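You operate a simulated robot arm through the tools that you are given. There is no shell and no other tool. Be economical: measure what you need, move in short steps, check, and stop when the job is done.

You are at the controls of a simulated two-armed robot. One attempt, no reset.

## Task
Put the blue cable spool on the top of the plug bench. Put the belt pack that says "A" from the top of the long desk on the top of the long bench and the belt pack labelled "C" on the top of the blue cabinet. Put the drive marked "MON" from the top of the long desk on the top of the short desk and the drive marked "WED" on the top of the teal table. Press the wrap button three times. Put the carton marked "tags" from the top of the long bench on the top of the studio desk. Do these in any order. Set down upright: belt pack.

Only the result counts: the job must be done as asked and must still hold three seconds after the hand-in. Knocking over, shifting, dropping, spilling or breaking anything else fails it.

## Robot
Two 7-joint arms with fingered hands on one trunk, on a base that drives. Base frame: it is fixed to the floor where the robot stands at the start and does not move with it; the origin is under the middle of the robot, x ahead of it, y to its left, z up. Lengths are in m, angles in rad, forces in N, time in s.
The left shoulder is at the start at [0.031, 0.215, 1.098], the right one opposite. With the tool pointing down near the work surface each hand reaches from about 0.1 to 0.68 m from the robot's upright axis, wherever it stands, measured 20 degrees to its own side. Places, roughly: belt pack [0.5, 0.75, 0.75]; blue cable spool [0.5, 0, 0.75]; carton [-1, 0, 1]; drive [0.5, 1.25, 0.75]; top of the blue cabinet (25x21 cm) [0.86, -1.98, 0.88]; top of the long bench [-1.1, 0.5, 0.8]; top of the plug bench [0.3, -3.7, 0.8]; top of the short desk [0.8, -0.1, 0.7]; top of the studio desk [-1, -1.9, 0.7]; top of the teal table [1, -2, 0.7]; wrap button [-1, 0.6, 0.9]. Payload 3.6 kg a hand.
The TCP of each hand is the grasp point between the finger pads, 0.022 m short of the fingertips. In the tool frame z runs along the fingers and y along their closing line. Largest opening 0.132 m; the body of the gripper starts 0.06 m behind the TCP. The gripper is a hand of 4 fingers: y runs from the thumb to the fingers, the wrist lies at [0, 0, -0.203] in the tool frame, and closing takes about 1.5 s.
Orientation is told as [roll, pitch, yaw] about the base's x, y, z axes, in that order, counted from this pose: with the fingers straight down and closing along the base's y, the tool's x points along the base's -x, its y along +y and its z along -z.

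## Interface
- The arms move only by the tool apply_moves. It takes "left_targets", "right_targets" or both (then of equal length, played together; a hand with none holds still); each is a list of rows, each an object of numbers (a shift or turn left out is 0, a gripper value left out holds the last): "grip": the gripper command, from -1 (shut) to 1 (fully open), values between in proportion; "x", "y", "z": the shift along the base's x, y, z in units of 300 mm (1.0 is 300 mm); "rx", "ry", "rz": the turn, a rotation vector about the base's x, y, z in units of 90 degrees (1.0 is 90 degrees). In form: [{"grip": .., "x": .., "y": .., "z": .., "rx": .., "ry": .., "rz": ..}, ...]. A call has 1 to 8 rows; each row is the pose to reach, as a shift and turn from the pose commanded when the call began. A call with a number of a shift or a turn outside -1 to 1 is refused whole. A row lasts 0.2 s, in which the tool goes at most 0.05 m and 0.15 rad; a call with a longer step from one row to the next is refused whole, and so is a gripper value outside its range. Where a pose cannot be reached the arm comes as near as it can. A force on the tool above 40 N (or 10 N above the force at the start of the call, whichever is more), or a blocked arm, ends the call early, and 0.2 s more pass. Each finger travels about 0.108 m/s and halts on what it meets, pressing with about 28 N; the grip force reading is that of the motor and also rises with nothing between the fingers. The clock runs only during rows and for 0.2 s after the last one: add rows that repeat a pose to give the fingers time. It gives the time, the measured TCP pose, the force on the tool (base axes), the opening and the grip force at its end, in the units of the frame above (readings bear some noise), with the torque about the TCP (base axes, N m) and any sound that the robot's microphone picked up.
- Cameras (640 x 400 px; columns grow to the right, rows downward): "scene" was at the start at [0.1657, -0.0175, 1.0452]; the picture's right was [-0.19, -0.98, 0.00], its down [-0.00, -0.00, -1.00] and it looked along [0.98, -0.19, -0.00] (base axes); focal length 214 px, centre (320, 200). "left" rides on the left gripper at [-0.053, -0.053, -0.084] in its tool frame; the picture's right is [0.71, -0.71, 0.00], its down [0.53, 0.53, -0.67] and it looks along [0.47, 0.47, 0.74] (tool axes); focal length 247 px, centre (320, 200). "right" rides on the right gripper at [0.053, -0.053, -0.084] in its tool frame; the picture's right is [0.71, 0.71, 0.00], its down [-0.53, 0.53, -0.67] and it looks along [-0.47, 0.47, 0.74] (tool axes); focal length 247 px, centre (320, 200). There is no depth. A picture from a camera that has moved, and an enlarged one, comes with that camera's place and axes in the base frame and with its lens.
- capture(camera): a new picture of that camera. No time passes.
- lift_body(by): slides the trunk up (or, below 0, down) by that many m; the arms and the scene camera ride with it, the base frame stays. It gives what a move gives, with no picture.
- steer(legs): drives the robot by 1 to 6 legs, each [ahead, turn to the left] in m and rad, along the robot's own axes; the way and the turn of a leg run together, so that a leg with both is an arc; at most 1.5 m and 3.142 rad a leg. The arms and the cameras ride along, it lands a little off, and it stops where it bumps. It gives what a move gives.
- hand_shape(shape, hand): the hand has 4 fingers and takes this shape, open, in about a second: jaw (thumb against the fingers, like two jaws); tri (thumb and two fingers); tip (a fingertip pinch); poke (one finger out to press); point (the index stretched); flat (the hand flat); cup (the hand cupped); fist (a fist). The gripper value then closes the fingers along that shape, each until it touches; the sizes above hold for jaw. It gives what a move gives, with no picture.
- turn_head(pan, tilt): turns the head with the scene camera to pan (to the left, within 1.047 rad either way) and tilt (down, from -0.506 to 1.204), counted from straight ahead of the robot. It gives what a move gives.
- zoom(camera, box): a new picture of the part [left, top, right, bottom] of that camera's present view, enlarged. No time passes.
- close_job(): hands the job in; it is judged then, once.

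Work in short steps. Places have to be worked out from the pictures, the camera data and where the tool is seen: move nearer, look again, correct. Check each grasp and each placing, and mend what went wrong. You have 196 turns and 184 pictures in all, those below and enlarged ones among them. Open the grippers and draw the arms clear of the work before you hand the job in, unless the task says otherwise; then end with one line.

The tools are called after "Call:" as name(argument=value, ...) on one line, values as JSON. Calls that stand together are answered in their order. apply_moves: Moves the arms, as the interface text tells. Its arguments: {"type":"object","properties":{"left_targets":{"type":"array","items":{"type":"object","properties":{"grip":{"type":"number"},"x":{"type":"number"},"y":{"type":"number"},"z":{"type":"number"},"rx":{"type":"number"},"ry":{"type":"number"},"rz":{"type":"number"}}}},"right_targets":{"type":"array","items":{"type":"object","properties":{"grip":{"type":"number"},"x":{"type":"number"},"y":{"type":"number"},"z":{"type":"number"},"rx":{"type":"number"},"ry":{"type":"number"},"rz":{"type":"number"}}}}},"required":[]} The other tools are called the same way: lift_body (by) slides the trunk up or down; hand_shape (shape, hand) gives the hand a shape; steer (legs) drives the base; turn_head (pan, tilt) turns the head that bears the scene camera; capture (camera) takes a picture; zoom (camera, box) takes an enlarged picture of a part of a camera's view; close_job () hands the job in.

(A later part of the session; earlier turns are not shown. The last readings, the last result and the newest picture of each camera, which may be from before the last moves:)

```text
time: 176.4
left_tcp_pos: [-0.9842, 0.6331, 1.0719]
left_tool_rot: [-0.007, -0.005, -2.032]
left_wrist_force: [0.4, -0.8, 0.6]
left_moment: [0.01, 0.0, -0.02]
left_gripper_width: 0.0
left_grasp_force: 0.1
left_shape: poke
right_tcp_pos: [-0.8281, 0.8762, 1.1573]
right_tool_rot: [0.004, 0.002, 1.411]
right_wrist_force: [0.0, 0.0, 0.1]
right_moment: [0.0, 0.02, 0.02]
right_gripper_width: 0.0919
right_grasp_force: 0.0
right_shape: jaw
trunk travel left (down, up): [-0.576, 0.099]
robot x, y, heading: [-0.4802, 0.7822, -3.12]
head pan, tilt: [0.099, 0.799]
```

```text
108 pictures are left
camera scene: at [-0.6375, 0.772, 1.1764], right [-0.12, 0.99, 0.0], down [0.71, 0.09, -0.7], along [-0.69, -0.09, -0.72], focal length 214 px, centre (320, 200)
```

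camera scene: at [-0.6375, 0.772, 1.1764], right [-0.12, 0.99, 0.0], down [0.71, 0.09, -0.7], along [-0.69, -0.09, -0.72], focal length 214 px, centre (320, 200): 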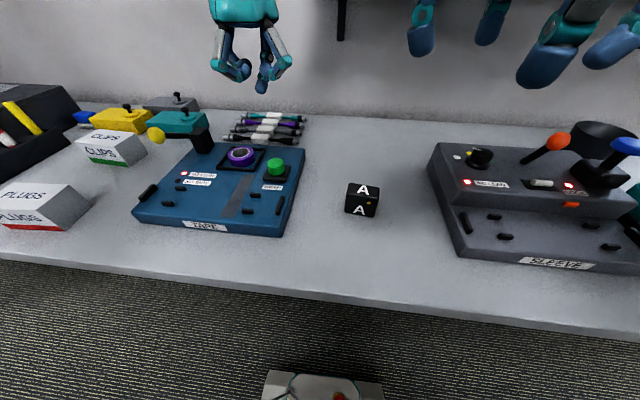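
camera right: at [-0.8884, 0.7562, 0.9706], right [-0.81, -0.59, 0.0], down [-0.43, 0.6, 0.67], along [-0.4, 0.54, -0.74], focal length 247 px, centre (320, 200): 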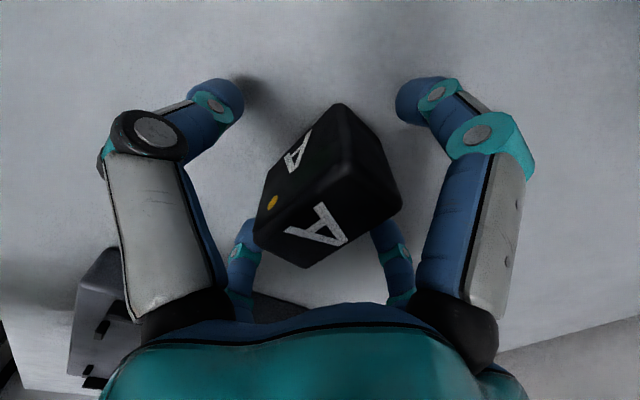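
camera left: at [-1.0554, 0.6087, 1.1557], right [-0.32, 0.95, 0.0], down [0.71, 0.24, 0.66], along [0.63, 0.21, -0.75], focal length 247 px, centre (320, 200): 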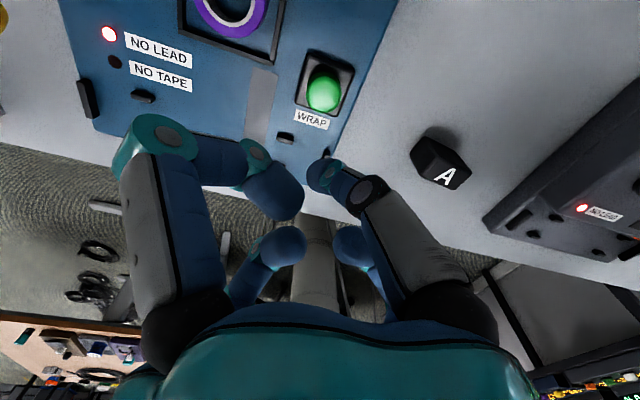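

Aligned over the WRAP button. Descend to just above it.

Call:
apply_moves(left_targets=[{"z": -0.15, "y": 0.01}, {"z": -0.3, "y": 0.01}, {"z": -0.42, "y": 0.01}, {"z": -0.42, "y": 0.01}])

Call:
capture(camera="left")

Call:
zoom(camera="scene", box=[200, 80, 340, 220])

```text
time: 177.4
left_tcp_pos: [-0.9833, 0.6363, 0.9465]
left_tool_rot: [-0.006, -0.005, -2.035]
left_wrist_force: [-0.7, -0.1, 0.1]
left_moment: [0.0, 0.02, -0.01]
left_gripper_width: 0.0
left_grasp_force: 0.2
left_shape: poke
right_tcp_pos: [-0.8285, 0.8781, 1.1571]
right_tool_rot: [0.005, 0.002, 1.412]
right_wrist_force: [-0.3, 0.5, -0.3]
right_moment: [0.0, -0.02, 0.0]
right_gripper_width: 0.0922
right_grasp_force: 0.1
right_shape: jaw
trunk travel left (down, up): [-0.576, 0.099]
robot x, y, heading: [-0.4827, 0.7837, -3.114]
head pan, tilt: [0.099, 0.799]
```

```text
107 pictures are left
camera left: at [-1.0542, 0.6124, 1.031], right [-0.32, 0.95, 0.0], down [0.71, 0.24, 0.66], along [0.63, 0.21, -0.75], focal length 247 px, centre (320, 200)
```

left: 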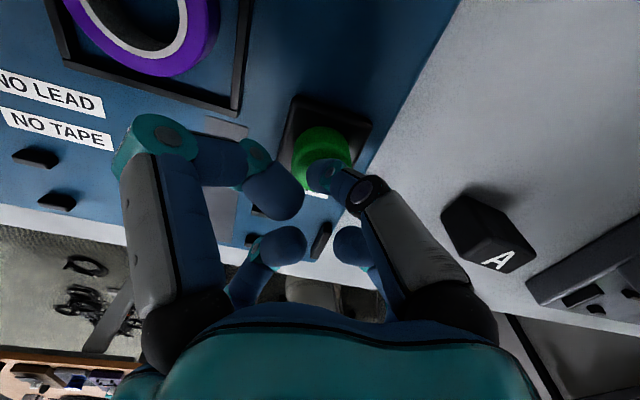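

```text
2.86 times, centred on (270, 150) of scene
camera zoom: at [-0.6374, 0.7719, 1.1764], right [-0.12, 0.99, 0.0], down [0.71, 0.09, -0.7], along [-0.69, -0.09, -0.72], focal length 613 px, centre (463, 343)
```

zoom: 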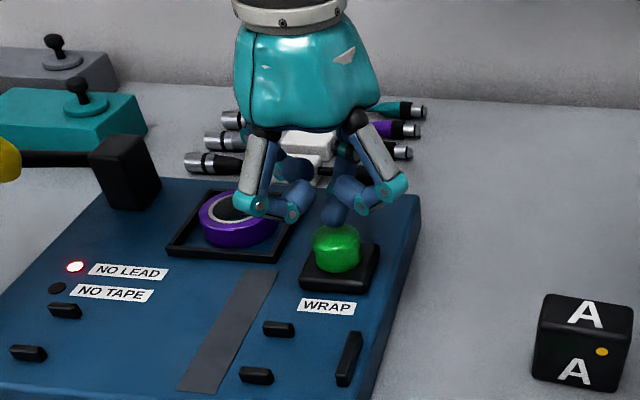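

Finger is right over the button. First press: slow push down and release.

Call:
apply_moves(left_targets=[{"z": -0.03}, {"z": -0.05}, {"z": -0.065}, {"z": -0.08}, {"z": -0.095}, {"z": -0.03}, {"z": 0.03}, {"z": 0.03}])

Call:
zoom(camera="scene", box=[130, 100, 330, 240])

```text
time: 178.6
left_tcp_pos: [-0.9904, 0.6393, 0.9298]
left_tool_rot: [-0.031, -0.004, -2.034]
left_wrist_force: [-0.8, 2.6, 19.6]
left_moment: [0.07, -0.03, 0.02]
left_gripper_width: 0.0
left_grasp_force: 0.0
left_shape: poke
right_tcp_pos: [-0.8277, 0.8774, 1.159]
right_tool_rot: [0.004, 0.002, 1.411]
right_wrist_force: [0.4, 0.3, 0.5]
right_moment: [-0.02, 0.01, 0.01]
right_gripper_width: 0.0921
right_grasp_force: 0.0
right_shape: jaw
trunk travel left (down, up): [-0.576, 0.099]
robot x, y, heading: [-0.4801, 0.7873, -3.115]
head pan, tilt: [0.099, 0.799]
heard: click
stopped in row 5 (left hand): the force on the tool passed its limit at 42 N (the readings are from after the stop); the commanded pose is now the measured one
```

```text
2.86 times, centred on (230, 170) of scene
camera zoom: at [-0.6363, 0.7721, 1.1764], right [-0.12, 0.99, 0.0], down [0.71, 0.09, -0.7], along [-0.69, -0.09, -0.72], focal length 613 px, centre (577, 286)
```

zoom: 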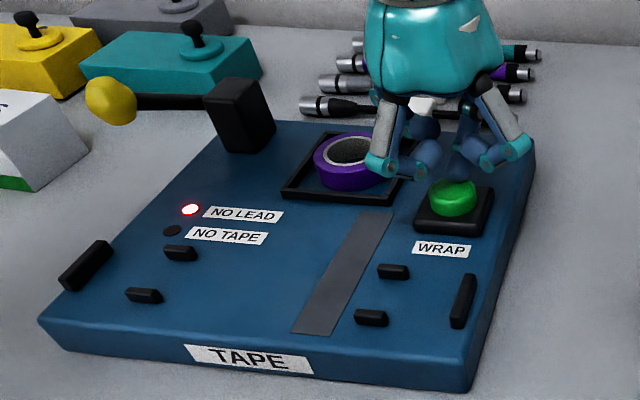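

One click heard. Release fully (2 cm up), watching for additional sounds.

Call:
apply_moves(left_targets=[{"z": 0.04}, {"z": 0.08, "x": 0.02, "y": -0.01}, {"z": 0.08, "x": 0.02, "y": -0.01}])

Call:
apply_moves(left_targets=[{"z": -0.03}, {"z": -0.06}, {"z": -0.08}, {"z": -0.095}, {"z": -0.105}, {"z": -0.105}])

```text
time: 179.4
left_tcp_pos: [-0.9839, 0.6343, 0.9507]
left_tool_rot: [-0.02, -0.005, -2.034]
left_wrist_force: [-0.2, 0.5, 0.7]
left_moment: [0.01, 0.01, -0.03]
left_gripper_width: 0.0
left_grasp_force: 0.1
left_shape: poke
right_tcp_pos: [-0.829, 0.8779, 1.1579]
right_tool_rot: [0.004, 0.001, 1.411]
right_wrist_force: [-0.6, 0.7, 0.0]
right_moment: [0.0, -0.04, -0.03]
right_gripper_width: 0.092
right_grasp_force: 0.1
right_shape: jaw
trunk travel left (down, up): [-0.576, 0.099]
robot x, y, heading: [-0.4773, 0.7848, -3.115]
head pan, tilt: [0.099, 0.799]
```

```text
time: 180.6
left_tcp_pos: [-0.9904, 0.6398, 0.9304]
left_tool_rot: [-0.048, -0.006, -2.034]
left_wrist_force: [-1.5, 1.7, 19.1]
left_moment: [0.09, -0.01, 0.03]
left_gripper_width: 0.0
left_grasp_force: 0.1
left_shape: poke
right_tcp_pos: [-0.8282, 0.8785, 1.1591]
right_tool_rot: [0.005, 0.001, 1.41]
right_wrist_force: [-0.5, -0.4, -0.2]
right_moment: [0.01, -0.01, -0.03]
right_gripper_width: 0.0922
right_grasp_force: 0.0
right_shape: jaw
trunk travel left (down, up): [-0.576, 0.099]
robot x, y, heading: [-0.4794, 0.7847, -3.117]
head pan, tilt: [0.099, 0.799]
heard: click
stopped in row 5 (left hand): the force on the tool passed its limit at 41 N (the readings are from after the stop); the commanded pose is now the measured one
```

Second click. Release and press the third time.

Call:
apply_moves(left_targets=[{"z": 0.04, "rx": 0.015}, {"z": 0.08, "x": 0.02, "y": -0.015, "rx": 0.03}, {"z": 0.08, "x": 0.02, "y": -0.015, "rx": 0.03}])

Call:
apply_moves(left_targets=[{"z": -0.03}, {"z": -0.06}, {"z": -0.08}, {"z": -0.095}, {"z": -0.105}, {"z": -0.105}])

```text
time: 181.4
left_tcp_pos: [-0.9819, 0.6318, 0.9512]
left_tool_rot: [-0.059, 0.036, -2.033]
left_wrist_force: [-0.2, -0.7, -1.0]
left_moment: [0.0, 0.01, 0.02]
left_gripper_width: 0.0001
left_grasp_force: 0.1
left_shape: poke
right_tcp_pos: [-0.8286, 0.8778, 1.1593]
right_tool_rot: [0.002, 0.003, 1.411]
right_wrist_force: [0.2, 0.0, 0.5]
right_moment: [-0.01, -0.02, -0.02]
right_gripper_width: 0.0922
right_grasp_force: 0.1
right_shape: jaw
trunk travel left (down, up): [-0.576, 0.099]
robot x, y, heading: [-0.482, 0.782, -3.111]
head pan, tilt: [0.099, 0.799]
```

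```text
time: 182.6
left_tcp_pos: [-0.9908, 0.6353, 0.9302]
left_tool_rot: [-0.084, 0.035, -2.034]
left_wrist_force: [-0.9, -0.5, 18.7]
left_moment: [0.07, -0.04, 0.01]
left_gripper_width: 0.0
left_grasp_force: 0.0
left_shape: poke
right_tcp_pos: [-0.8282, 0.8779, 1.16]
right_tool_rot: [0.004, 0.001, 1.41]
right_wrist_force: [-0.4, -0.3, -0.1]
right_moment: [-0.03, -0.02, -0.02]
right_gripper_width: 0.0924
right_grasp_force: 0.0
right_shape: jaw
trunk travel left (down, up): [-0.576, 0.099]
robot x, y, heading: [-0.4825, 0.7877, -3.115]
head pan, tilt: [0.099, 0.799]
heard: click
stopped in row 5 (left hand): the force on the tool passed its limit at 41 N (the readings are from after the stop); the commanded pose is now the measured one
```

Three clicks in all. Withdraw the left hand upward and back, restore jaw shape.

Call:
apply_moves(left_targets=[{"z": 0.1}, {"z": 0.25, "rx": -0.043, "ry": -0.038}, {"z": 0.4, "rx": -0.043, "ry": -0.038}, {"z": 0.55, "rx": -0.043, "ry": -0.038}, {"z": 0.7, "rx": -0.043, "ry": -0.038}, {"z": 0.8, "x": 0.12, "y": -0.05, "rx": -0.043, "ry": -0.038}, {"z": 0.9, "x": 0.24, "y": -0.1, "rx": -0.043, "ry": -0.038}, {"z": 1.0, "x": 0.36, "y": -0.15, "rx": -0.043, "ry": -0.038}])

Call:
hand_shape(hand="left", shape="jaw")

Call:
steer(legs=[[-0.3, 0]])

Call:
capture(camera="scene")

```text
time: 184.4
left_tcp_pos: [-0.8801, 0.5891, 1.2273]
left_tool_rot: [0.008, 0.0, -2.033]
left_wrist_force: [-1.9, -0.4, 0.1]
left_moment: [0.04, -0.04, 0.0]
left_gripper_width: 0.0
left_grasp_force: 0.1
left_shape: poke
right_tcp_pos: [-0.8262, 0.8769, 1.1607]
right_tool_rot: [0.004, 0.001, 1.413]
right_wrist_force: [0.1, 0.3, 0.9]
right_moment: [0.04, 0.0, 0.01]
right_gripper_width: 0.092
right_grasp_force: 0.1
right_shape: jaw
trunk travel left (down, up): [-0.576, 0.099]
robot x, y, heading: [-0.4814, 0.7833, -3.118]
head pan, tilt: [0.099, 0.799]
```

```text
time: 185.3
left_tcp_pos: [-0.8808, 0.5891, 1.2267]
left_tool_rot: [0.006, 0.002, -2.031]
left_wrist_force: [0.1, 0.2, -0.6]
left_moment: [0.0, -0.01, 0.0]
left_gripper_width: 0.1323
left_grasp_force: 0.0
left_shape: jaw
right_tcp_pos: [-0.8282, 0.876, 1.1601]
right_tool_rot: [0.005, 0.003, 1.412]
right_wrist_force: [1.2, 0.5, -0.4]
right_moment: [0.03, 0.01, -0.01]
right_gripper_width: 0.0921
right_grasp_force: 0.0
right_shape: jaw
trunk travel left (down, up): [-0.576, 0.099]
robot x, y, heading: [-0.4821, 0.7857, -3.111]
head pan, tilt: [0.099, 0.799]
```

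```text
time: 187.3
left_tcp_pos: [-0.58, 0.5964, 1.2277]
left_tool_rot: [0.009, 0.003, -2.03]
left_wrist_force: [-0.2, 0.2, -0.5]
left_moment: [0.0, 0.01, 0.03]
left_gripper_width: 0.1321
left_grasp_force: 0.1
left_shape: jaw
right_tcp_pos: [-0.5281, 0.884, 1.1603]
right_tool_rot: [0.005, 0.002, 1.415]
right_wrist_force: [0.1, -0.9, 0.8]
right_moment: [0.03, 0.02, 0.0]
right_gripper_width: 0.0919
right_grasp_force: 0.2
right_shape: jaw
trunk travel left (down, up): [-0.576, 0.099]
robot x, y, heading: [-0.1788, 0.7923, -3.113]
head pan, tilt: [0.099, 0.799]
```

```text
104 pictures are left
camera scene: at [-0.3372, 0.7793, 1.1765], right [-0.13, 0.99, 0.0], down [0.71, 0.09, -0.7], along [-0.69, -0.09, -0.72], focal length 214 px, centre (320, 200)
```

scene: 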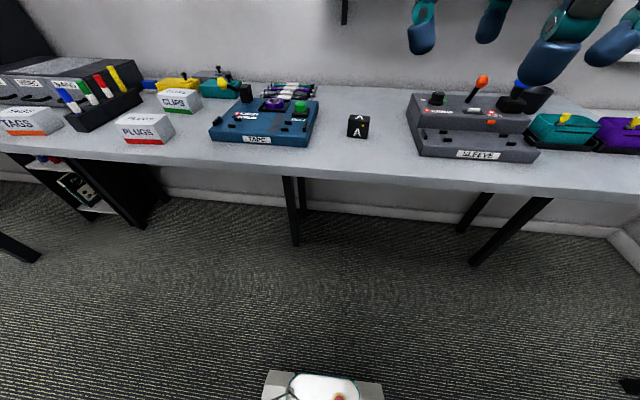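

A stands well. Now to C and WED: turn right, drive along, turn to the desk.

Call:
steer(legs=[[0, -0.8]])

Call:
steer(legs=[[0, -0.8]])

Call:
steer(legs=[[0.62, 0]])

Call:
steer(legs=[[0, -0.79]])

Call:
steer(legs=[[0, -0.79]])

Call:
capture(camera="scene")

```text
time: 189.8
left_tcp_pos: [-0.6024, 0.942, 1.2264]
left_tool_rot: [0.008, 0.003, -2.827]
left_wrist_force: [-0.6, 0.1, 0.8]
left_moment: [0.01, 0.01, -0.02]
left_gripper_width: 0.1318
left_grasp_force: 0.1
left_shape: jaw
right_tcp_pos: [-0.3586, 1.1054, 1.1602]
right_tool_rot: [0.005, 0.0, 0.617]
right_wrist_force: [0.5, 0.1, -0.7]
right_moment: [0.01, -0.03, -0.02]
right_gripper_width: 0.0919
right_grasp_force: 0.0
right_shape: jaw
trunk travel left (down, up): [-0.576, 0.099]
robot x, y, heading: [-0.2074, 0.767, 2.372]
head pan, tilt: [0.099, 0.799]
```

```text
time: 192.4
left_tcp_pos: [-0.3504, 1.173, 1.2276]
left_tool_rot: [0.009, 0.001, 2.646]
left_wrist_force: [-0.4, 0.2, 0.1]
left_moment: [-0.01, 0.0, -0.02]
left_gripper_width: 0.1322
left_grasp_force: 0.1
left_shape: jaw
right_tcp_pos: [-0.0654, 1.1105, 1.1606]
right_tool_rot: [0.005, 0.003, -0.196]
right_wrist_force: [0.0, 1.3, 0.2]
right_moment: [0.01, 0.01, 0.01]
right_gripper_width: 0.0923
right_grasp_force: 0.1
right_shape: jaw
trunk travel left (down, up): [-0.576, 0.099]
robot x, y, heading: [-0.2449, 0.7667, 1.568]
head pan, tilt: [0.099, 0.799]
```

```text
time: 195.8
left_tcp_pos: [-0.3563, 1.784, 1.229]
left_tool_rot: [0.009, 0.002, 2.652]
left_wrist_force: [-0.2, -0.3, 0.0]
left_moment: [0.0, -0.03, -0.01]
left_gripper_width: 0.1322
left_grasp_force: 0.0
left_shape: jaw
right_tcp_pos: [-0.0676, 1.7247, 1.1602]
right_tool_rot: [0.006, 0.003, -0.188]
right_wrist_force: [-0.2, -0.2, 0.8]
right_moment: [-0.04, -0.01, 0.04]
right_gripper_width: 0.0923
right_grasp_force: 0.0
right_shape: jaw
trunk travel left (down, up): [-0.576, 0.099]
robot x, y, heading: [-0.2455, 1.3785, 1.572]
head pan, tilt: [0.099, 0.799]
```

```text
time: 198.4
left_tcp_pos: [-0.0381, 1.7427, 1.2284]
left_tool_rot: [0.008, 0.0, 1.868]
left_wrist_force: [-0.2, 1.1, -0.2]
left_moment: [-0.03, 0.01, 0.0]
left_gripper_width: 0.132
left_grasp_force: 0.0
left_shape: jaw
right_tcp_pos: [0.1231, 1.4971, 1.1609]
right_tool_rot: [0.005, 0.0, -0.975]
right_wrist_force: [0.5, -0.3, -0.3]
right_moment: [-0.05, 0.01, -0.01]
right_gripper_width: 0.0923
right_grasp_force: 0.1
right_shape: jaw
trunk travel left (down, up): [-0.576, 0.099]
robot x, y, heading: [-0.2711, 1.4027, 0.792]
head pan, tilt: [0.099, 0.799]
```

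```text
time: 201.3
left_tcp_pos: [0.1346, 1.4679, 1.2299]
left_tool_rot: [0.009, -0.004, 1.071]
left_wrist_force: [-0.4, -0.8, 0.3]
left_moment: [0.06, -0.04, -0.05]
left_gripper_width: 0.1318
left_grasp_force: 0.1
left_shape: jaw
right_tcp_pos: [0.0688, 1.182, 1.1612]
right_tool_rot: [0.003, 0.006, -1.77]
right_wrist_force: [0.8, -0.5, 0.0]
right_moment: [-0.01, 0.0, 0.02]
right_gripper_width: 0.0922
right_grasp_force: 0.0
right_shape: jaw
trunk travel left (down, up): [-0.576, 0.099]
robot x, y, heading: [-0.2725, 1.441, 0.009]
head pan, tilt: [0.099, 0.799]
stopped in leg 1: the robot was blocked; the commanded pose is now the measured one
```

```text
103 pictures are left
camera scene: at [-0.1156, 1.4472, 1.1763], right [0.11, -0.99, 0.0], down [-0.71, -0.08, -0.7], along [0.69, 0.08, -0.72], focal length 214 px, centre (320, 200)
```

scene: 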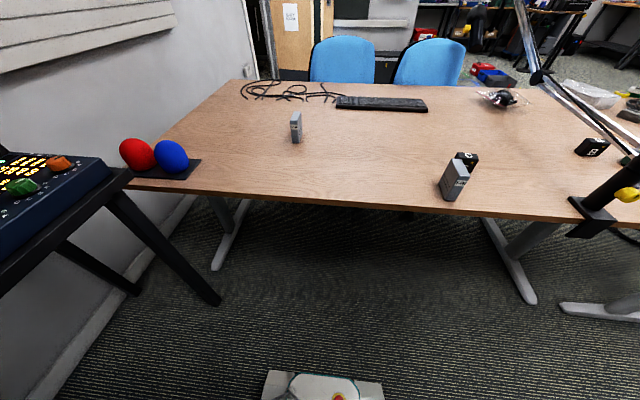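

Drive forward 0.37 and lower the trunk; then look again.

Call:
steer(legs=[[0.37, 0]])

Call:
lift_body(by=-0.1)

Call:
turn_head(pan=0.0, tilt=0.9)

Call:
capture(camera="scene")

```text
time: 203.7
left_tcp_pos: [0.5039, 1.4763, 1.231]
left_tool_rot: [0.006, -0.001, 1.076]
left_wrist_force: [0.4, 0.1, 0.4]
left_moment: [0.0, -0.01, -0.02]
left_gripper_width: 0.1322
left_grasp_force: 0.2
left_shape: jaw
right_tcp_pos: [0.4397, 1.1904, 1.163]
right_tool_rot: [0.003, 0.003, -1.768]
right_wrist_force: [0.1, 0.4, 0.6]
right_moment: [-0.01, 0.02, 0.01]
right_gripper_width: 0.0923
right_grasp_force: 0.0
right_shape: jaw
trunk travel left (down, up): [-0.576, 0.099]
robot x, y, heading: [0.095, 1.446, 0.009]
head pan, tilt: [0.099, 0.799]
```

```text
time: 205.0
left_tcp_pos: [0.5028, 1.4771, 1.1313]
left_tool_rot: [0.007, 0.0, 1.074]
left_wrist_force: [0.0, 0.2, 0.1]
left_moment: [-0.01, 0.01, 0.03]
left_gripper_width: 0.132
left_grasp_force: 0.1
left_shape: jaw
right_tcp_pos: [0.4367, 1.1909, 1.0638]
right_tool_rot: [0.006, 0.003, -1.768]
right_wrist_force: [-0.7, -0.2, 0.4]
right_moment: [0.0, 0.01, 0.01]
right_gripper_width: 0.0923
right_grasp_force: 0.0
right_shape: jaw
trunk travel left (down, up): [-0.476, 0.199]
robot x, y, heading: [0.0964, 1.4469, 0.012]
head pan, tilt: [0.099, 0.799]
```

```text
time: 205.7
left_tcp_pos: [0.5024, 1.4766, 1.131]
left_tool_rot: [0.006, 0.001, 1.075]
left_wrist_force: [0.0, 0.2, -0.2]
left_moment: [0.0, -0.01, -0.01]
left_gripper_width: 0.1321
left_grasp_force: 0.0
left_shape: jaw
right_tcp_pos: [0.4381, 1.1902, 1.0641]
right_tool_rot: [0.005, 0.002, -1.768]
right_wrist_force: [-0.2, 1.4, 0.4]
right_moment: [0.04, -0.02, -0.03]
right_gripper_width: 0.0923
right_grasp_force: 0.1
right_shape: jaw
trunk travel left (down, up): [-0.476, 0.199]
robot x, y, heading: [0.0998, 1.4447, 0.008]
head pan, tilt: [0.0, 0.901]
```

```text
102 pictures are left
camera scene: at [0.2489, 1.4463, 1.0676], right [0.01, -1.0, 0.0], down [-0.78, -0.01, -0.62], along [0.62, 0.01, -0.78], focal length 214 px, centre (320, 200)
```

scene: 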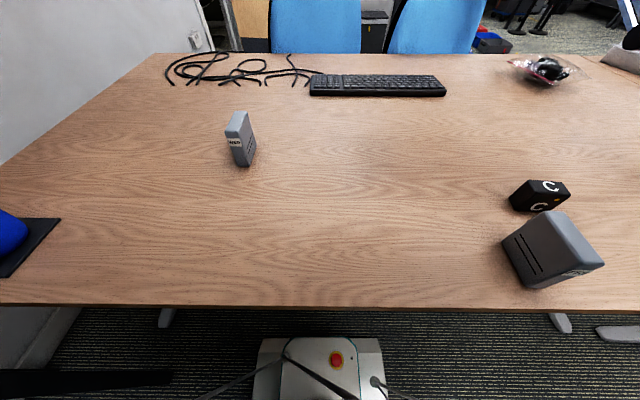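

C ≈(0.506, 1.04), WED ≈(0.63, 1.63). Move both hands above them and use the wrist cameras.

Call:
apply_moves(right_targets=[{"x": 0.06, "y": -0.1, "rz": 0.03}, {"x": 0.12, "y": -0.2, "rz": 0.069}, {"x": 0.18, "y": -0.3, "rz": 0.069}, {"x": 0.23, "y": -0.4, "rz": 0.069}, {"x": 0.23, "y": -0.49, "rz": 0.069}, {"x": 0.23, "y": -0.49, "rz": 0.069}], left_targets=[{"x": 0.08, "y": 0.1, "rz": 0.06}, {"x": 0.16, "y": 0.2, "rz": 0.12}, {"x": 0.24, "y": 0.3, "rz": 0.18}, {"x": 0.32, "y": 0.4, "rz": 0.24}, {"x": 0.42, "y": 0.5, "rz": 0.283}, {"x": 0.42, "y": 0.5, "rz": 0.283, "z": -0.1}])

Call:
capture(camera="right")

Call:
capture(camera="left")

```text
time: 207.1
left_tcp_pos: [0.6301, 1.6271, 1.0988]
left_tool_rot: [0.01, 0.0, 1.522]
left_wrist_force: [0.6, -0.4, 0.3]
left_moment: [0.0, -0.02, -0.01]
left_gripper_width: 0.1319
left_grasp_force: 0.0
left_shape: jaw
right_tcp_pos: [0.5083, 1.0433, 1.0639]
right_tool_rot: [0.004, 0.002, -1.659]
right_wrist_force: [-0.3, -1.2, 0.3]
right_moment: [0.01, -0.02, 0.03]
right_gripper_width: 0.092
right_grasp_force: 0.0
right_shape: jaw
trunk travel left (down, up): [-0.476, 0.199]
robot x, y, heading: [0.0976, 1.4456, 0.011]
head pan, tilt: [0.0, 0.901]
```

```text
101 pictures are left
camera right: at [0.4599, 1.101, 1.1471], right [0.77, 0.64, 0.0], down [0.47, -0.57, 0.67], along [0.43, -0.51, -0.74], focal length 247 px, centre (320, 200)
```

right: 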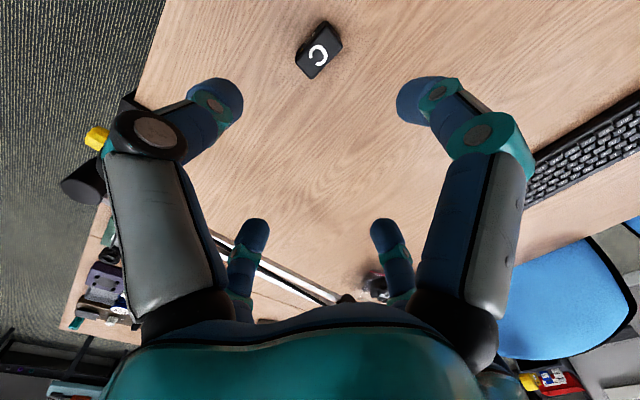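

```text
100 pictures are left
camera left: at [0.6863, 1.6775, 1.183], right [0.67, -0.74, -0.01], down [-0.55, -0.5, 0.67], along [-0.5, -0.45, -0.74], focal length 247 px, centre (320, 200)
```

left: 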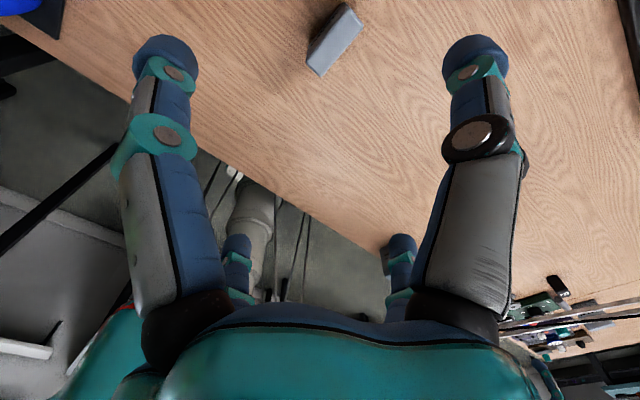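

C is exactly centred; WED needs +2 cm x. Descend both.

Call:
apply_moves(right_targets=[{"z": -0.14}, {"z": -0.28}, {"z": -0.42}, {"z": -0.56}, {"z": -0.7}, {"z": -0.8}, {"z": -0.8}], left_targets=[{"x": 0.063, "y": -0.02, "rz": 0.05}, {"z": -0.12, "x": 0.063, "y": -0.02, "rz": 0.05}, {"z": -0.24, "x": 0.063, "y": -0.02, "rz": 0.05}, {"z": -0.36, "x": 0.063, "y": -0.02, "rz": 0.05}, {"z": -0.48, "x": 0.063, "y": -0.02, "rz": 0.05}, {"z": -0.6, "x": 0.063, "y": -0.02, "rz": 0.05}, {"z": -0.6, "x": 0.063, "y": -0.02, "rz": 0.05}])

Call:
capture(camera="right")

Call:
capture(camera="left")

```text
time: 208.7
left_tcp_pos: [0.6478, 1.6209, 0.9219]
left_tool_rot: [0.007, -0.001, 1.598]
left_wrist_force: [-0.6, 0.7, -0.3]
left_moment: [0.01, -0.02, -0.04]
left_gripper_width: 0.1319
left_grasp_force: 0.0
left_shape: jaw
right_tcp_pos: [0.5067, 1.0413, 0.8233]
right_tool_rot: [0.004, 0.001, -1.659]
right_wrist_force: [0.2, 0.3, 0.9]
right_moment: [0.0, 0.02, -0.01]
right_gripper_width: 0.0923
right_grasp_force: 0.1
right_shape: jaw
trunk travel left (down, up): [-0.476, 0.199]
robot x, y, heading: [0.0955, 1.4438, 0.01]
head pan, tilt: [0.0, 0.901]
```

```text
99 pictures are left
camera right: at [0.4586, 1.1002, 0.906], right [0.77, 0.64, 0.0], down [0.47, -0.57, 0.67], along [0.43, -0.51, -0.74], focal length 247 px, centre (320, 200)
```

right: 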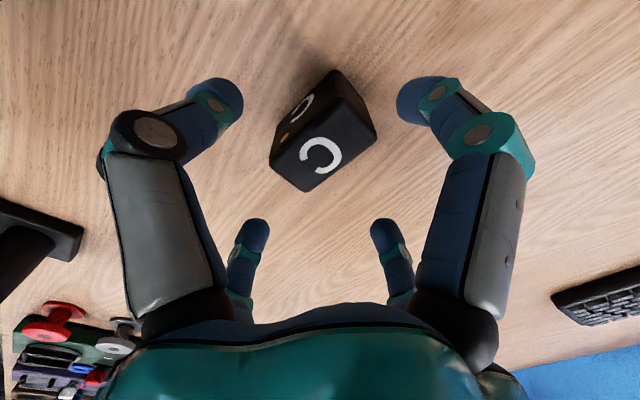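

```text
98 pictures are left
camera left: at [0.6999, 1.6745, 1.0045], right [0.73, -0.69, -0.01], down [-0.51, -0.54, 0.67], along [-0.46, -0.48, -0.74], focal length 247 px, centre (320, 200)
```

left: 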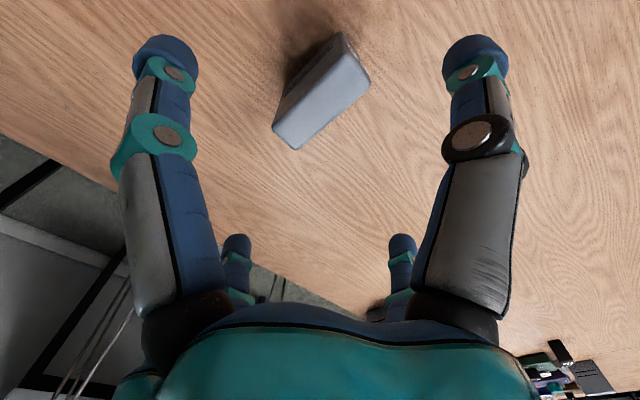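

Both centred. Descend the rest and close both grippers.

Call:
apply_moves(right_targets=[{"z": -0.06}, {"z": -0.12}, {"z": -0.17}, {"z": -0.17}, {"z": -0.17}], left_targets=[{"z": -0.12}, {"z": -0.24}, {"z": -0.36}, {"z": -0.445}, {"z": -0.445}])

Call:
apply_moves(right_targets=[{"grip": 0.1}, {"grip": -0.2}, {"grip": -0.6}, {"grip": -1}, {"grip": -1}, {"grip": -1}, {"grip": -1}], left_targets=[{"grip": 0.6}, {"grip": 0.2}, {"grip": -0.2}, {"grip": -0.6}, {"grip": -1}, {"grip": -1}, {"grip": -1}])

Call:
apply_moves(right_targets=[{"z": 0.06}, {"z": 0.15}, {"z": 0.3}, {"z": 0.45}, {"z": 0.6}, {"z": 0.75}, {"z": 0.9}, {"z": 1.0}], left_targets=[{"z": 0.06}, {"z": 0.15}, {"z": 0.3}, {"z": 0.45}, {"z": 0.6}, {"z": 0.75}, {"z": 0.9}, {"z": 1.0}])

Call:
capture(camera="right")

Call:
capture(camera="left")

```text
time: 209.9
left_tcp_pos: [0.6476, 1.6205, 0.7881]
left_tool_rot: [0.007, -0.002, 1.598]
left_wrist_force: [-0.6, -0.4, -0.2]
left_moment: [0.0, 0.01, 0.03]
left_gripper_width: 0.1321
left_grasp_force: 0.1
left_shape: jaw
right_tcp_pos: [0.5069, 1.0431, 0.7722]
right_tool_rot: [0.005, 0.002, -1.662]
right_wrist_force: [-0.4, 0.5, 0.0]
right_moment: [0.0, 0.03, 0.01]
right_gripper_width: 0.0923
right_grasp_force: 0.1
right_shape: jaw
trunk travel left (down, up): [-0.476, 0.199]
robot x, y, heading: [0.0942, 1.4478, 0.005]
head pan, tilt: [0.0, 0.901]
```

```text
time: 211.5
left_tcp_pos: [0.6477, 1.6207, 0.7885]
left_tool_rot: [0.006, 0.002, 1.597]
left_wrist_force: [-0.4, 0.8, 0.5]
left_moment: [0.0, -0.02, 0.02]
left_gripper_width: 0.057
left_grasp_force: 28.1
left_shape: jaw
right_tcp_pos: [0.5065, 1.0414, 0.7719]
right_tool_rot: [0.004, 0.002, -1.66]
right_wrist_force: [-0.3, 0.8, 1.2]
right_moment: [-0.01, 0.03, -0.02]
right_gripper_width: 0.0356
right_grasp_force: 28.1
right_shape: jaw
trunk travel left (down, up): [-0.476, 0.199]
robot x, y, heading: [0.0963, 1.446, 0.009]
head pan, tilt: [0.0, 0.901]
```

```text
time: 213.3
left_tcp_pos: [0.6473, 1.6204, 1.0869]
left_tool_rot: [0.008, -0.002, 1.598]
left_wrist_force: [0.3, -0.3, -3.0]
left_moment: [-0.02, -0.01, 0.03]
left_gripper_width: 0.057
left_grasp_force: 28.2
left_shape: jaw
right_tcp_pos: [0.507, 1.0431, 1.0729]
right_tool_rot: [0.004, 0.001, -1.66]
right_wrist_force: [-0.1, 0.3, -1.9]
right_moment: [0.0, 0.0, 0.01]
right_gripper_width: 0.0359
right_grasp_force: 28.1
right_shape: jaw
trunk travel left (down, up): [-0.476, 0.199]
robot x, y, heading: [0.0987, 1.4448, 0.012]
head pan, tilt: [0.0, 0.901]
```

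```text
97 pictures are left
camera right: at [0.4588, 1.101, 1.1567], right [0.77, 0.64, 0.0], down [0.47, -0.57, 0.67], along [0.43, -0.51, -0.74], focal length 247 px, centre (320, 200)
```

right: 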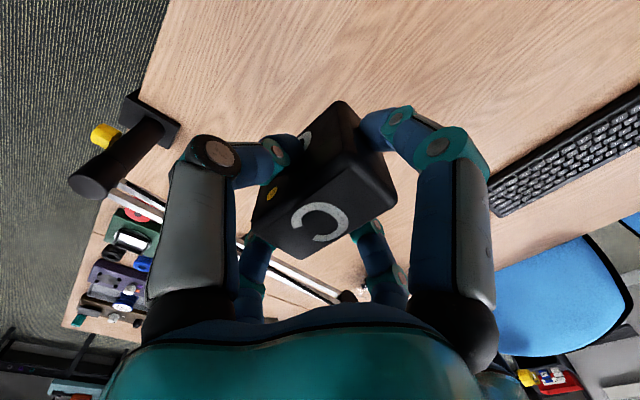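

```text
96 pictures are left
camera left: at [0.7001, 1.6743, 1.1717], right [0.73, -0.69, -0.01], down [-0.51, -0.54, 0.67], along [-0.47, -0.48, -0.74], focal length 247 px, centre (320, 200)
```

left: 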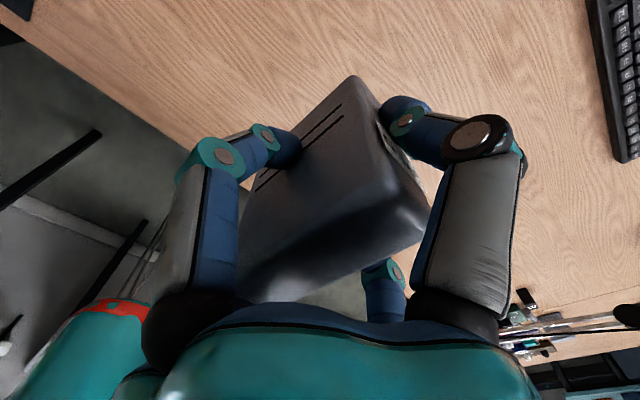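

Both held. Retract hands, raise the trunk, reverse and turn toward −y for the trip.

Call:
apply_moves(right_targets=[{"x": -0.08}, {"x": -0.16}, {"x": -0.24}, {"x": -0.3}, {"x": -0.3}], left_targets=[{"x": -0.15, "y": -0.05}, {"x": -0.3, "y": -0.08}, {"x": -0.45, "y": -0.1}, {"x": -0.6, "y": -0.1}, {"x": -0.7, "y": -0.1}])

Call:
lift_body(by=0.1)

Call:
steer(legs=[[-0.33, 0]])

Call:
steer(legs=[[0, -0.79]])

Call:
steer(legs=[[0, -0.79]])

Call:
turn_head(pan=0.0, tilt=0.3)

Call:
capture(camera="scene")

```text
time: 214.5
left_tcp_pos: [0.4381, 1.589, 1.0876]
left_tool_rot: [0.006, -0.001, 1.598]
left_wrist_force: [-0.1, -0.1, -4.2]
left_moment: [0.0, -0.04, 0.0]
left_gripper_width: 0.0567
left_grasp_force: 27.8
left_shape: jaw
right_tcp_pos: [0.4177, 1.0423, 1.0725]
right_tool_rot: [0.006, 0.0, -1.66]
right_wrist_force: [-0.1, 0.0, -0.9]
right_moment: [0.02, 0.05, 0.01]
right_gripper_width: 0.0357
right_grasp_force: 27.7
right_shape: jaw
trunk travel left (down, up): [-0.476, 0.199]
robot x, y, heading: [0.0966, 1.446, 0.016]
head pan, tilt: [0.0, 0.901]
```

```text
time: 215.8
left_tcp_pos: [0.438, 1.5893, 1.1864]
left_tool_rot: [0.008, 0.001, 1.597]
left_wrist_force: [-0.4, 0.2, -2.3]
left_moment: [-0.01, 0.0, 0.02]
left_gripper_width: 0.0568
left_grasp_force: 27.6
left_shape: jaw
right_tcp_pos: [0.4178, 1.0432, 1.1731]
right_tool_rot: [0.005, 0.002, -1.658]
right_wrist_force: [0.0, 0.6, -1.7]
right_moment: [-0.01, -0.04, 0.01]
right_gripper_width: 0.0355
right_grasp_force: 28.0
right_shape: jaw
trunk travel left (down, up): [-0.576, 0.099]
robot x, y, heading: [0.0983, 1.4463, 0.005]
head pan, tilt: [0.0, 0.901]
```

```text
time: 218.0
left_tcp_pos: [0.1041, 1.5859, 1.1876]
left_tool_rot: [0.006, 0.001, 1.598]
left_wrist_force: [-0.3, -1.2, -2.6]
left_moment: [-0.01, -0.01, 0.03]
left_gripper_width: 0.0568
left_grasp_force: 28.0
left_shape: jaw
right_tcp_pos: [0.0828, 1.0392, 1.1733]
right_tool_rot: [0.005, 0.004, -1.663]
right_wrist_force: [0.3, 0.6, -1.0]
right_moment: [0.0, -0.02, 0.0]
right_gripper_width: 0.0356
right_grasp_force: 28.3
right_shape: jaw
trunk travel left (down, up): [-0.576, 0.099]
robot x, y, heading: [-0.2364, 1.4429, 0.011]
head pan, tilt: [0.0, 0.901]
```

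```text
time: 220.6
left_tcp_pos: [0.1066, 1.3031, 1.1895]
left_tool_rot: [0.01, -0.004, 0.817]
left_wrist_force: [-0.2, 0.0, -2.0]
left_moment: [0.01, -0.05, 0.0]
left_gripper_width: 0.0567
left_grasp_force: 28.5
left_shape: jaw
right_tcp_pos: [-0.2918, 0.9295, 1.1727]
right_tool_rot: [0.005, 0.007, -2.443]
right_wrist_force: [0.1, -0.4, -1.9]
right_moment: [-0.03, -0.01, 0.03]
right_gripper_width: 0.0355
right_grasp_force: 27.9
right_shape: jaw
trunk travel left (down, up): [-0.576, 0.099]
robot x, y, heading: [-0.2119, 1.4663, -0.775]
head pan, tilt: [0.0, 0.901]
stopped in leg 1: the robot was blocked; the commanded pose is now the measured one
```

```text
time: 223.0
left_tcp_pos: [-0.0895, 1.1225, 1.1906]
left_tool_rot: [0.01, -0.004, 0.058]
left_wrist_force: [-1.1, 0.1, -3.4]
left_moment: [0.03, -0.02, 0.01]
left_gripper_width: 0.0563
left_grasp_force: 27.7
left_shape: jaw
right_tcp_pos: [-0.6375, 1.125, 1.1734]
right_tool_rot: [0.007, 0.009, 3.085]
right_wrist_force: [-0.9, -0.4, -1.7]
right_moment: [0.0, -0.01, -0.02]
right_gripper_width: 0.036
right_grasp_force: 28.0
right_shape: jaw
trunk travel left (down, up): [-0.576, 0.099]
robot x, y, heading: [-0.1824, 1.4616, -1.54]
head pan, tilt: [0.0, 0.901]
stopped in leg 1: the robot was blocked; the commanded pose is now the measured one
```

```text
time: 224.0
left_tcp_pos: [-0.0891, 1.1215, 1.1894]
left_tool_rot: [0.006, -0.002, 0.06]
left_wrist_force: [-0.7, 0.5, -2.8]
left_moment: [-0.01, 0.01, 0.01]
left_gripper_width: 0.0566
left_grasp_force: 28.1
left_shape: jaw
right_tcp_pos: [-0.6361, 1.126, 1.174]
right_tool_rot: [0.008, 0.007, 3.084]
right_wrist_force: [0.6, 0.1, -1.0]
right_moment: [-0.04, -0.01, 0.0]
right_gripper_width: 0.0357
right_grasp_force: 28.0
right_shape: jaw
trunk travel left (down, up): [-0.576, 0.099]
robot x, y, heading: [-0.1765, 1.4576, -1.545]
head pan, tilt: [0.0, 0.3]
```

```text
95 pictures are left
camera scene: at [-0.1761, 1.2929, 1.2206], right [-1.0, -0.03, 0.0], down [-0.01, 0.3, -0.95], along [0.03, -0.95, -0.3], focal length 214 px, centre (320, 200)
```

scene: 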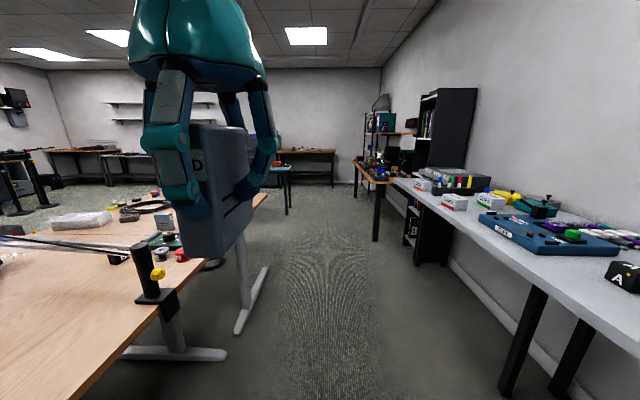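

Corridor is clear. Drive 1.4 m then 1.15 m ahead.

Call:
steer(legs=[[1.4, -0.02]])

Call:
steer(legs=[[1.2, 0]])

Call:
turn_head(pan=0.6, tilt=0.4)

Call:
capture(camera="scene")

```text
time: 231.1
left_tcp_pos: [-0.0671, -0.2878, 1.1908]
left_tool_rot: [0.008, 0.0, 0.043]
left_wrist_force: [0.5, -0.1, -2.0]
left_moment: [0.0, 0.01, -0.01]
left_gripper_width: 0.0565
left_grasp_force: 28.4
left_shape: jaw
right_tcp_pos: [-0.6135, -0.2749, 1.1747]
right_tool_rot: [0.007, 0.01, 3.068]
right_wrist_force: [0.5, -0.4, -1.8]
right_moment: [-0.06, 0.02, 0.02]
right_gripper_width: 0.0356
right_grasp_force: 28.6
right_shape: jaw
trunk travel left (down, up): [-0.576, 0.099]
robot x, y, heading: [-0.1552, 0.0533, -1.563]
head pan, tilt: [0.0, 0.3]
```

```text
time: 237.2
left_tcp_pos: [-0.0458, -1.4948, 1.1893]
left_tool_rot: [0.009, -0.001, 0.052]
left_wrist_force: [0.7, 0.3, -2.6]
left_moment: [0.04, 0.0, -0.03]
left_gripper_width: 0.0564
left_grasp_force: 28.0
left_shape: jaw
right_tcp_pos: [-0.5933, -1.4861, 1.1757]
right_tool_rot: [0.006, 0.009, 3.076]
right_wrist_force: [-0.4, -0.7, -2.1]
right_moment: [0.0, 0.0, -0.02]
right_gripper_width: 0.0358
right_grasp_force: 28.1
right_shape: jaw
trunk travel left (down, up): [-0.576, 0.099]
robot x, y, heading: [-0.1371, -1.153, -1.549]
head pan, tilt: [0.0, 0.3]
```

```text
time: 238.2
left_tcp_pos: [-0.0467, -1.4954, 1.1899]
left_tool_rot: [0.007, -0.001, 0.047]
left_wrist_force: [0.5, 0.0, -2.6]
left_moment: [0.0, 0.04, 0.0]
left_gripper_width: 0.0564
left_grasp_force: 28.2
left_shape: jaw
right_tcp_pos: [-0.5932, -1.4865, 1.1759]
right_tool_rot: [0.008, 0.008, 3.074]
right_wrist_force: [-1.7, -0.6, -2.1]
right_moment: [0.01, -0.01, 0.0]
right_gripper_width: 0.036
right_grasp_force: 28.0
right_shape: jaw
trunk travel left (down, up): [-0.576, 0.099]
robot x, y, heading: [-0.1355, -1.1545, -1.556]
head pan, tilt: [0.6, 0.4]
```

```text
94 pictures are left
camera scene: at [-0.0795, -1.3058, 1.2114], right [-0.82, -0.58, 0.0], down [-0.23, 0.32, -0.92], along [0.53, -0.75, -0.39], focal length 214 px, centre (320, 200)
```

scene: 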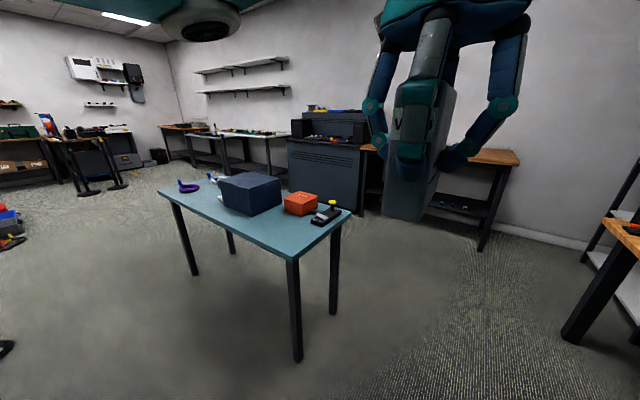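

Teal table spans x 0.33–1.53, y −1.76…−2.2; I approach from its +y side at x≈1.05.

Call:
steer(legs=[[0, 0.79]])

Call:
steer(legs=[[0, 0.78]])

Call:
steer(legs=[[1.15, 0]])

Call:
steer(legs=[[0, -0.79]])

Call:
steer(legs=[[0, -0.79]])

Call:
turn_head(pan=0.0, tilt=0.7)

Call:
capture(camera="scene")

```text
time: 240.2
left_tcp_pos: [0.1291, -1.3856, 1.1896]
left_tool_rot: [0.011, -0.001, 0.645]
left_wrist_force: [0.8, 0.1, -2.5]
left_moment: [-0.02, 0.02, 0.02]
left_gripper_width: 0.0565
left_grasp_force: 27.9
left_shape: jaw
right_tcp_pos: [-0.3284, -1.684, 1.1769]
right_tool_rot: [0.006, 0.005, -2.612]
right_wrist_force: [0.3, -0.6, -2.8]
right_moment: [0.02, 0.02, 0.04]
right_gripper_width: 0.036
right_grasp_force: 28.0
right_shape: jaw
trunk travel left (down, up): [-0.576, 0.099]
robot x, y, heading: [-0.1522, -1.166, -0.953]
head pan, tilt: [0.6, 0.4]
stopped in leg 1: the robot was blocked; the commanded pose is now the measured one
```

```text
time: 242.7
left_tcp_pos: [0.2078, -1.1312, 1.1918]
left_tool_rot: [0.009, -0.001, 1.404]
left_wrist_force: [0.0, -0.3, -3.0]
left_moment: [-0.04, 0.02, -0.03]
left_gripper_width: 0.0562
left_grasp_force: 28.2
left_shape: jaw
right_tcp_pos: [0.0812, -1.6631, 1.1772]
right_tool_rot: [0.007, 0.005, -1.851]
right_wrist_force: [-0.3, -0.7, -1.6]
right_moment: [0.04, 0.03, -0.01]
right_gripper_width: 0.0356
right_grasp_force: 28.1
right_shape: jaw
trunk travel left (down, up): [-0.576, 0.099]
robot x, y, heading: [-0.162, -1.1968, -0.19]
head pan, tilt: [0.6, 0.4]
stopped in leg 1: the robot was blocked; the commanded pose is now the measured one
```

```text
time: 248.5
left_tcp_pos: [1.3267, -1.3538, 1.1921]
left_tool_rot: [0.009, -0.001, 1.4]
left_wrist_force: [0.6, 0.2, -2.4]
left_moment: [0.03, 0.04, 0.0]
left_gripper_width: 0.0562
left_grasp_force: 27.9
left_shape: jaw
right_tcp_pos: [1.1967, -1.8842, 1.1767]
right_tool_rot: [0.008, 0.007, -1.856]
right_wrist_force: [-0.7, -0.4, -1.5]
right_moment: [0.0, 0.02, 0.01]
right_gripper_width: 0.0359
right_grasp_force: 27.9
right_shape: jaw
trunk travel left (down, up): [-0.576, 0.099]
robot x, y, heading: [0.9611, -1.418, -0.192]
head pan, tilt: [0.6, 0.4]
```

```text
time: 251.1
left_tcp_pos: [1.2644, -1.6307, 1.1932]
left_tool_rot: [0.011, -0.002, 0.619]
left_wrist_force: [-0.5, -0.4, -2.5]
left_moment: [-0.04, -0.02, 0.0]
left_gripper_width: 0.056
left_grasp_force: 27.7
left_shape: jaw
right_tcp_pos: [0.7988, -1.9186, 1.1774]
right_tool_rot: [0.004, 0.01, -2.634]
right_wrist_force: [-0.7, -0.9, -1.5]
right_moment: [0.01, -0.02, -0.02]
right_gripper_width: 0.0356
right_grasp_force: 28.2
right_shape: jaw
trunk travel left (down, up): [-0.576, 0.099]
robot x, y, heading: [0.9882, -1.3966, -0.977]
head pan, tilt: [0.6, 0.4]
stopped in leg 1: the robot was blocked; the commanded pose is now the measured one
```

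```text
time: 253.4
left_tcp_pos: [1.0403, -1.7584, 1.1935]
left_tool_rot: [0.01, -0.002, -0.109]
left_wrist_force: [-0.4, 1.2, -2.6]
left_moment: [-0.01, -0.02, 0.03]
left_gripper_width: 0.0563
left_grasp_force: 27.9
left_shape: jaw
right_tcp_pos: [0.5014, -1.6629, 1.178]
right_tool_rot: [0.009, 0.011, 2.917]
right_wrist_force: [-0.6, -0.3, -2.0]
right_moment: [0.02, -0.03, 0.0]
right_gripper_width: 0.036
right_grasp_force: 28.0
right_shape: jaw
trunk travel left (down, up): [-0.576, 0.099]
robot x, y, heading: [1.021, -1.4057, -1.706]
head pan, tilt: [0.6, 0.4]
stopped in leg 1: the robot was blocked; the commanded pose is now the measured one
```

```text
time: 254.4
left_tcp_pos: [1.0419, -1.7589, 1.1938]
left_tool_rot: [0.008, -0.002, -0.111]
left_wrist_force: [0.6, 0.2, -2.0]
left_moment: [-0.05, 0.04, 0.0]
left_gripper_width: 0.0562
left_grasp_force: 28.0
left_shape: jaw
right_tcp_pos: [0.5026, -1.6629, 1.1795]
right_tool_rot: [0.009, 0.01, 2.917]
right_wrist_force: [0.3, -0.3, -0.9]
right_moment: [0.02, 0.02, 0.02]
right_gripper_width: 0.0357
right_grasp_force: 28.4
right_shape: jaw
trunk travel left (down, up): [-0.576, 0.099]
robot x, y, heading: [1.0179, -1.4019, -1.713]
head pan, tilt: [0.0, 0.7]
```

```text
93 pictures are left
camera scene: at [0.9967, -1.5643, 1.1846], right [-0.99, 0.14, 0.0], down [0.09, 0.64, -0.76], along [-0.1, -0.76, -0.64], focal length 214 px, centre (320, 200)
```

scene: 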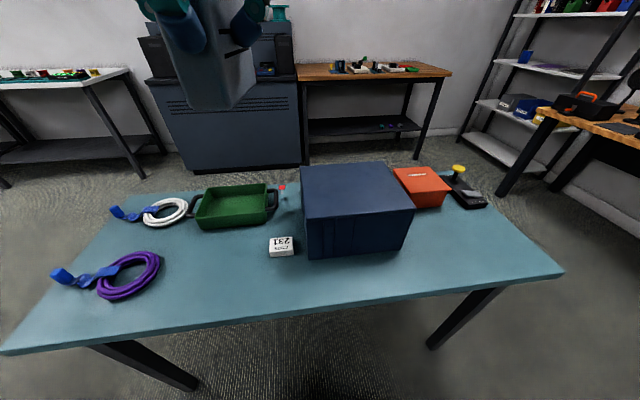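

Cabinet top centre ≈(0.865, −1.965). Free spot for WED ≈(1.19, −1.88). Move both hands toward being above their targets.

Call:
apply_moves(right_targets=[{"x": 0.11, "y": -0.1}, {"x": 0.22, "y": -0.2}, {"x": 0.33, "y": -0.3}, {"x": 0.44, "y": -0.4}, {"x": 0.55, "y": -0.5}, {"x": 0.66, "y": -0.6}, {"x": 0.77, "y": -0.7}, {"x": 0.88, "y": -0.8}], left_targets=[{"x": 0.1, "y": -0.05}, {"x": 0.2, "y": -0.1}, {"x": 0.3, "y": -0.15}, {"x": 0.4, "y": -0.25}, {"x": 0.5, "y": -0.35}, {"x": 0.5, "y": -0.4}, {"x": 0.5, "y": -0.4}, {"x": 0.5, "y": -0.4}])

Call:
apply_moves(right_targets=[{"x": 0.1, "y": -0.08}, {"x": 0.2, "y": -0.16}, {"x": 0.32, "y": -0.22}, {"x": 0.32, "y": -0.22, "z": -0.12}, {"x": 0.32, "y": -0.22, "z": -0.27}, {"x": 0.32, "y": -0.22, "z": -0.42}, {"x": 0.32, "y": -0.22, "z": -0.57}, {"x": 0.32, "y": -0.22, "z": -0.7}])

Call:
capture(camera="scene")

Call:
capture(camera="right")

```text
time: 256.2
left_tcp_pos: [1.1921, -1.8805, 1.1928]
left_tool_rot: [0.01, -0.001, -0.111]
left_wrist_force: [-0.7, -0.7, -2.4]
left_moment: [0.0, -0.02, -0.04]
left_gripper_width: 0.0562
left_grasp_force: 27.9
left_shape: jaw
right_tcp_pos: [0.7686, -1.9047, 1.1794]
right_tool_rot: [0.008, 0.01, 2.916]
right_wrist_force: [-0.3, 0.7, -1.2]
right_moment: [-0.01, 0.02, -0.04]
right_gripper_width: 0.0357
right_grasp_force: 28.2
right_shape: jaw
trunk travel left (down, up): [-0.576, 0.099]
robot x, y, heading: [1.02, -1.4044, -1.709]
head pan, tilt: [0.0, 0.7]
```

```text
time: 258.0
left_tcp_pos: [1.1917, -1.8799, 1.1942]
left_tool_rot: [0.009, -0.004, -0.111]
left_wrist_force: [0.0, 0.2, -2.5]
left_moment: [0.0, 0.01, 0.02]
left_gripper_width: 0.0563
left_grasp_force: 27.9
left_shape: jaw
right_tcp_pos: [0.8648, -1.9695, 0.9683]
right_tool_rot: [0.012, 0.01, 2.919]
right_wrist_force: [-1.3, -0.3, -1.1]
right_moment: [-0.01, 0.0, -0.04]
right_gripper_width: 0.0356
right_grasp_force: 28.3
right_shape: jaw
trunk travel left (down, up): [-0.576, 0.099]
robot x, y, heading: [1.0206, -1.4096, -1.709]
head pan, tilt: [0.0, 0.7]
```

```text
92 pictures are left
camera scene: at [0.9967, -1.5649, 1.1845], right [-0.99, 0.14, 0.0], down [0.09, 0.64, -0.76], along [-0.1, -0.76, -0.65], focal length 214 px, centre (320, 200)
```

scene: 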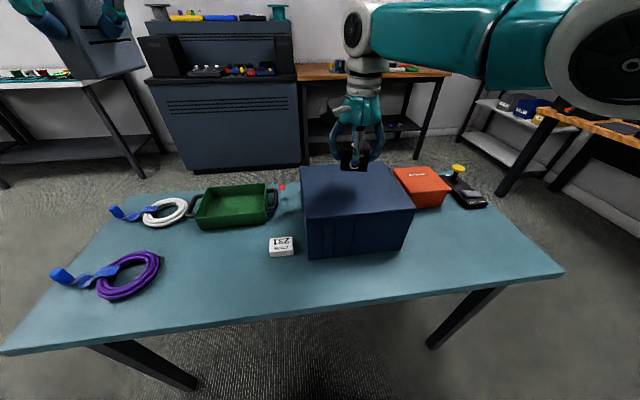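

```text
91 pictures are left
camera right: at [0.928, -1.9282, 1.0515], right [0.53, -0.85, 0.01], down [-0.63, -0.39, 0.67], along [-0.56, -0.37, -0.74], focal length 247 px, centre (320, 200)
```

right: 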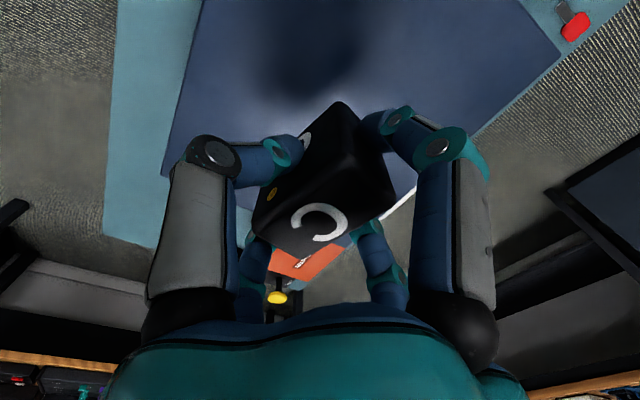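

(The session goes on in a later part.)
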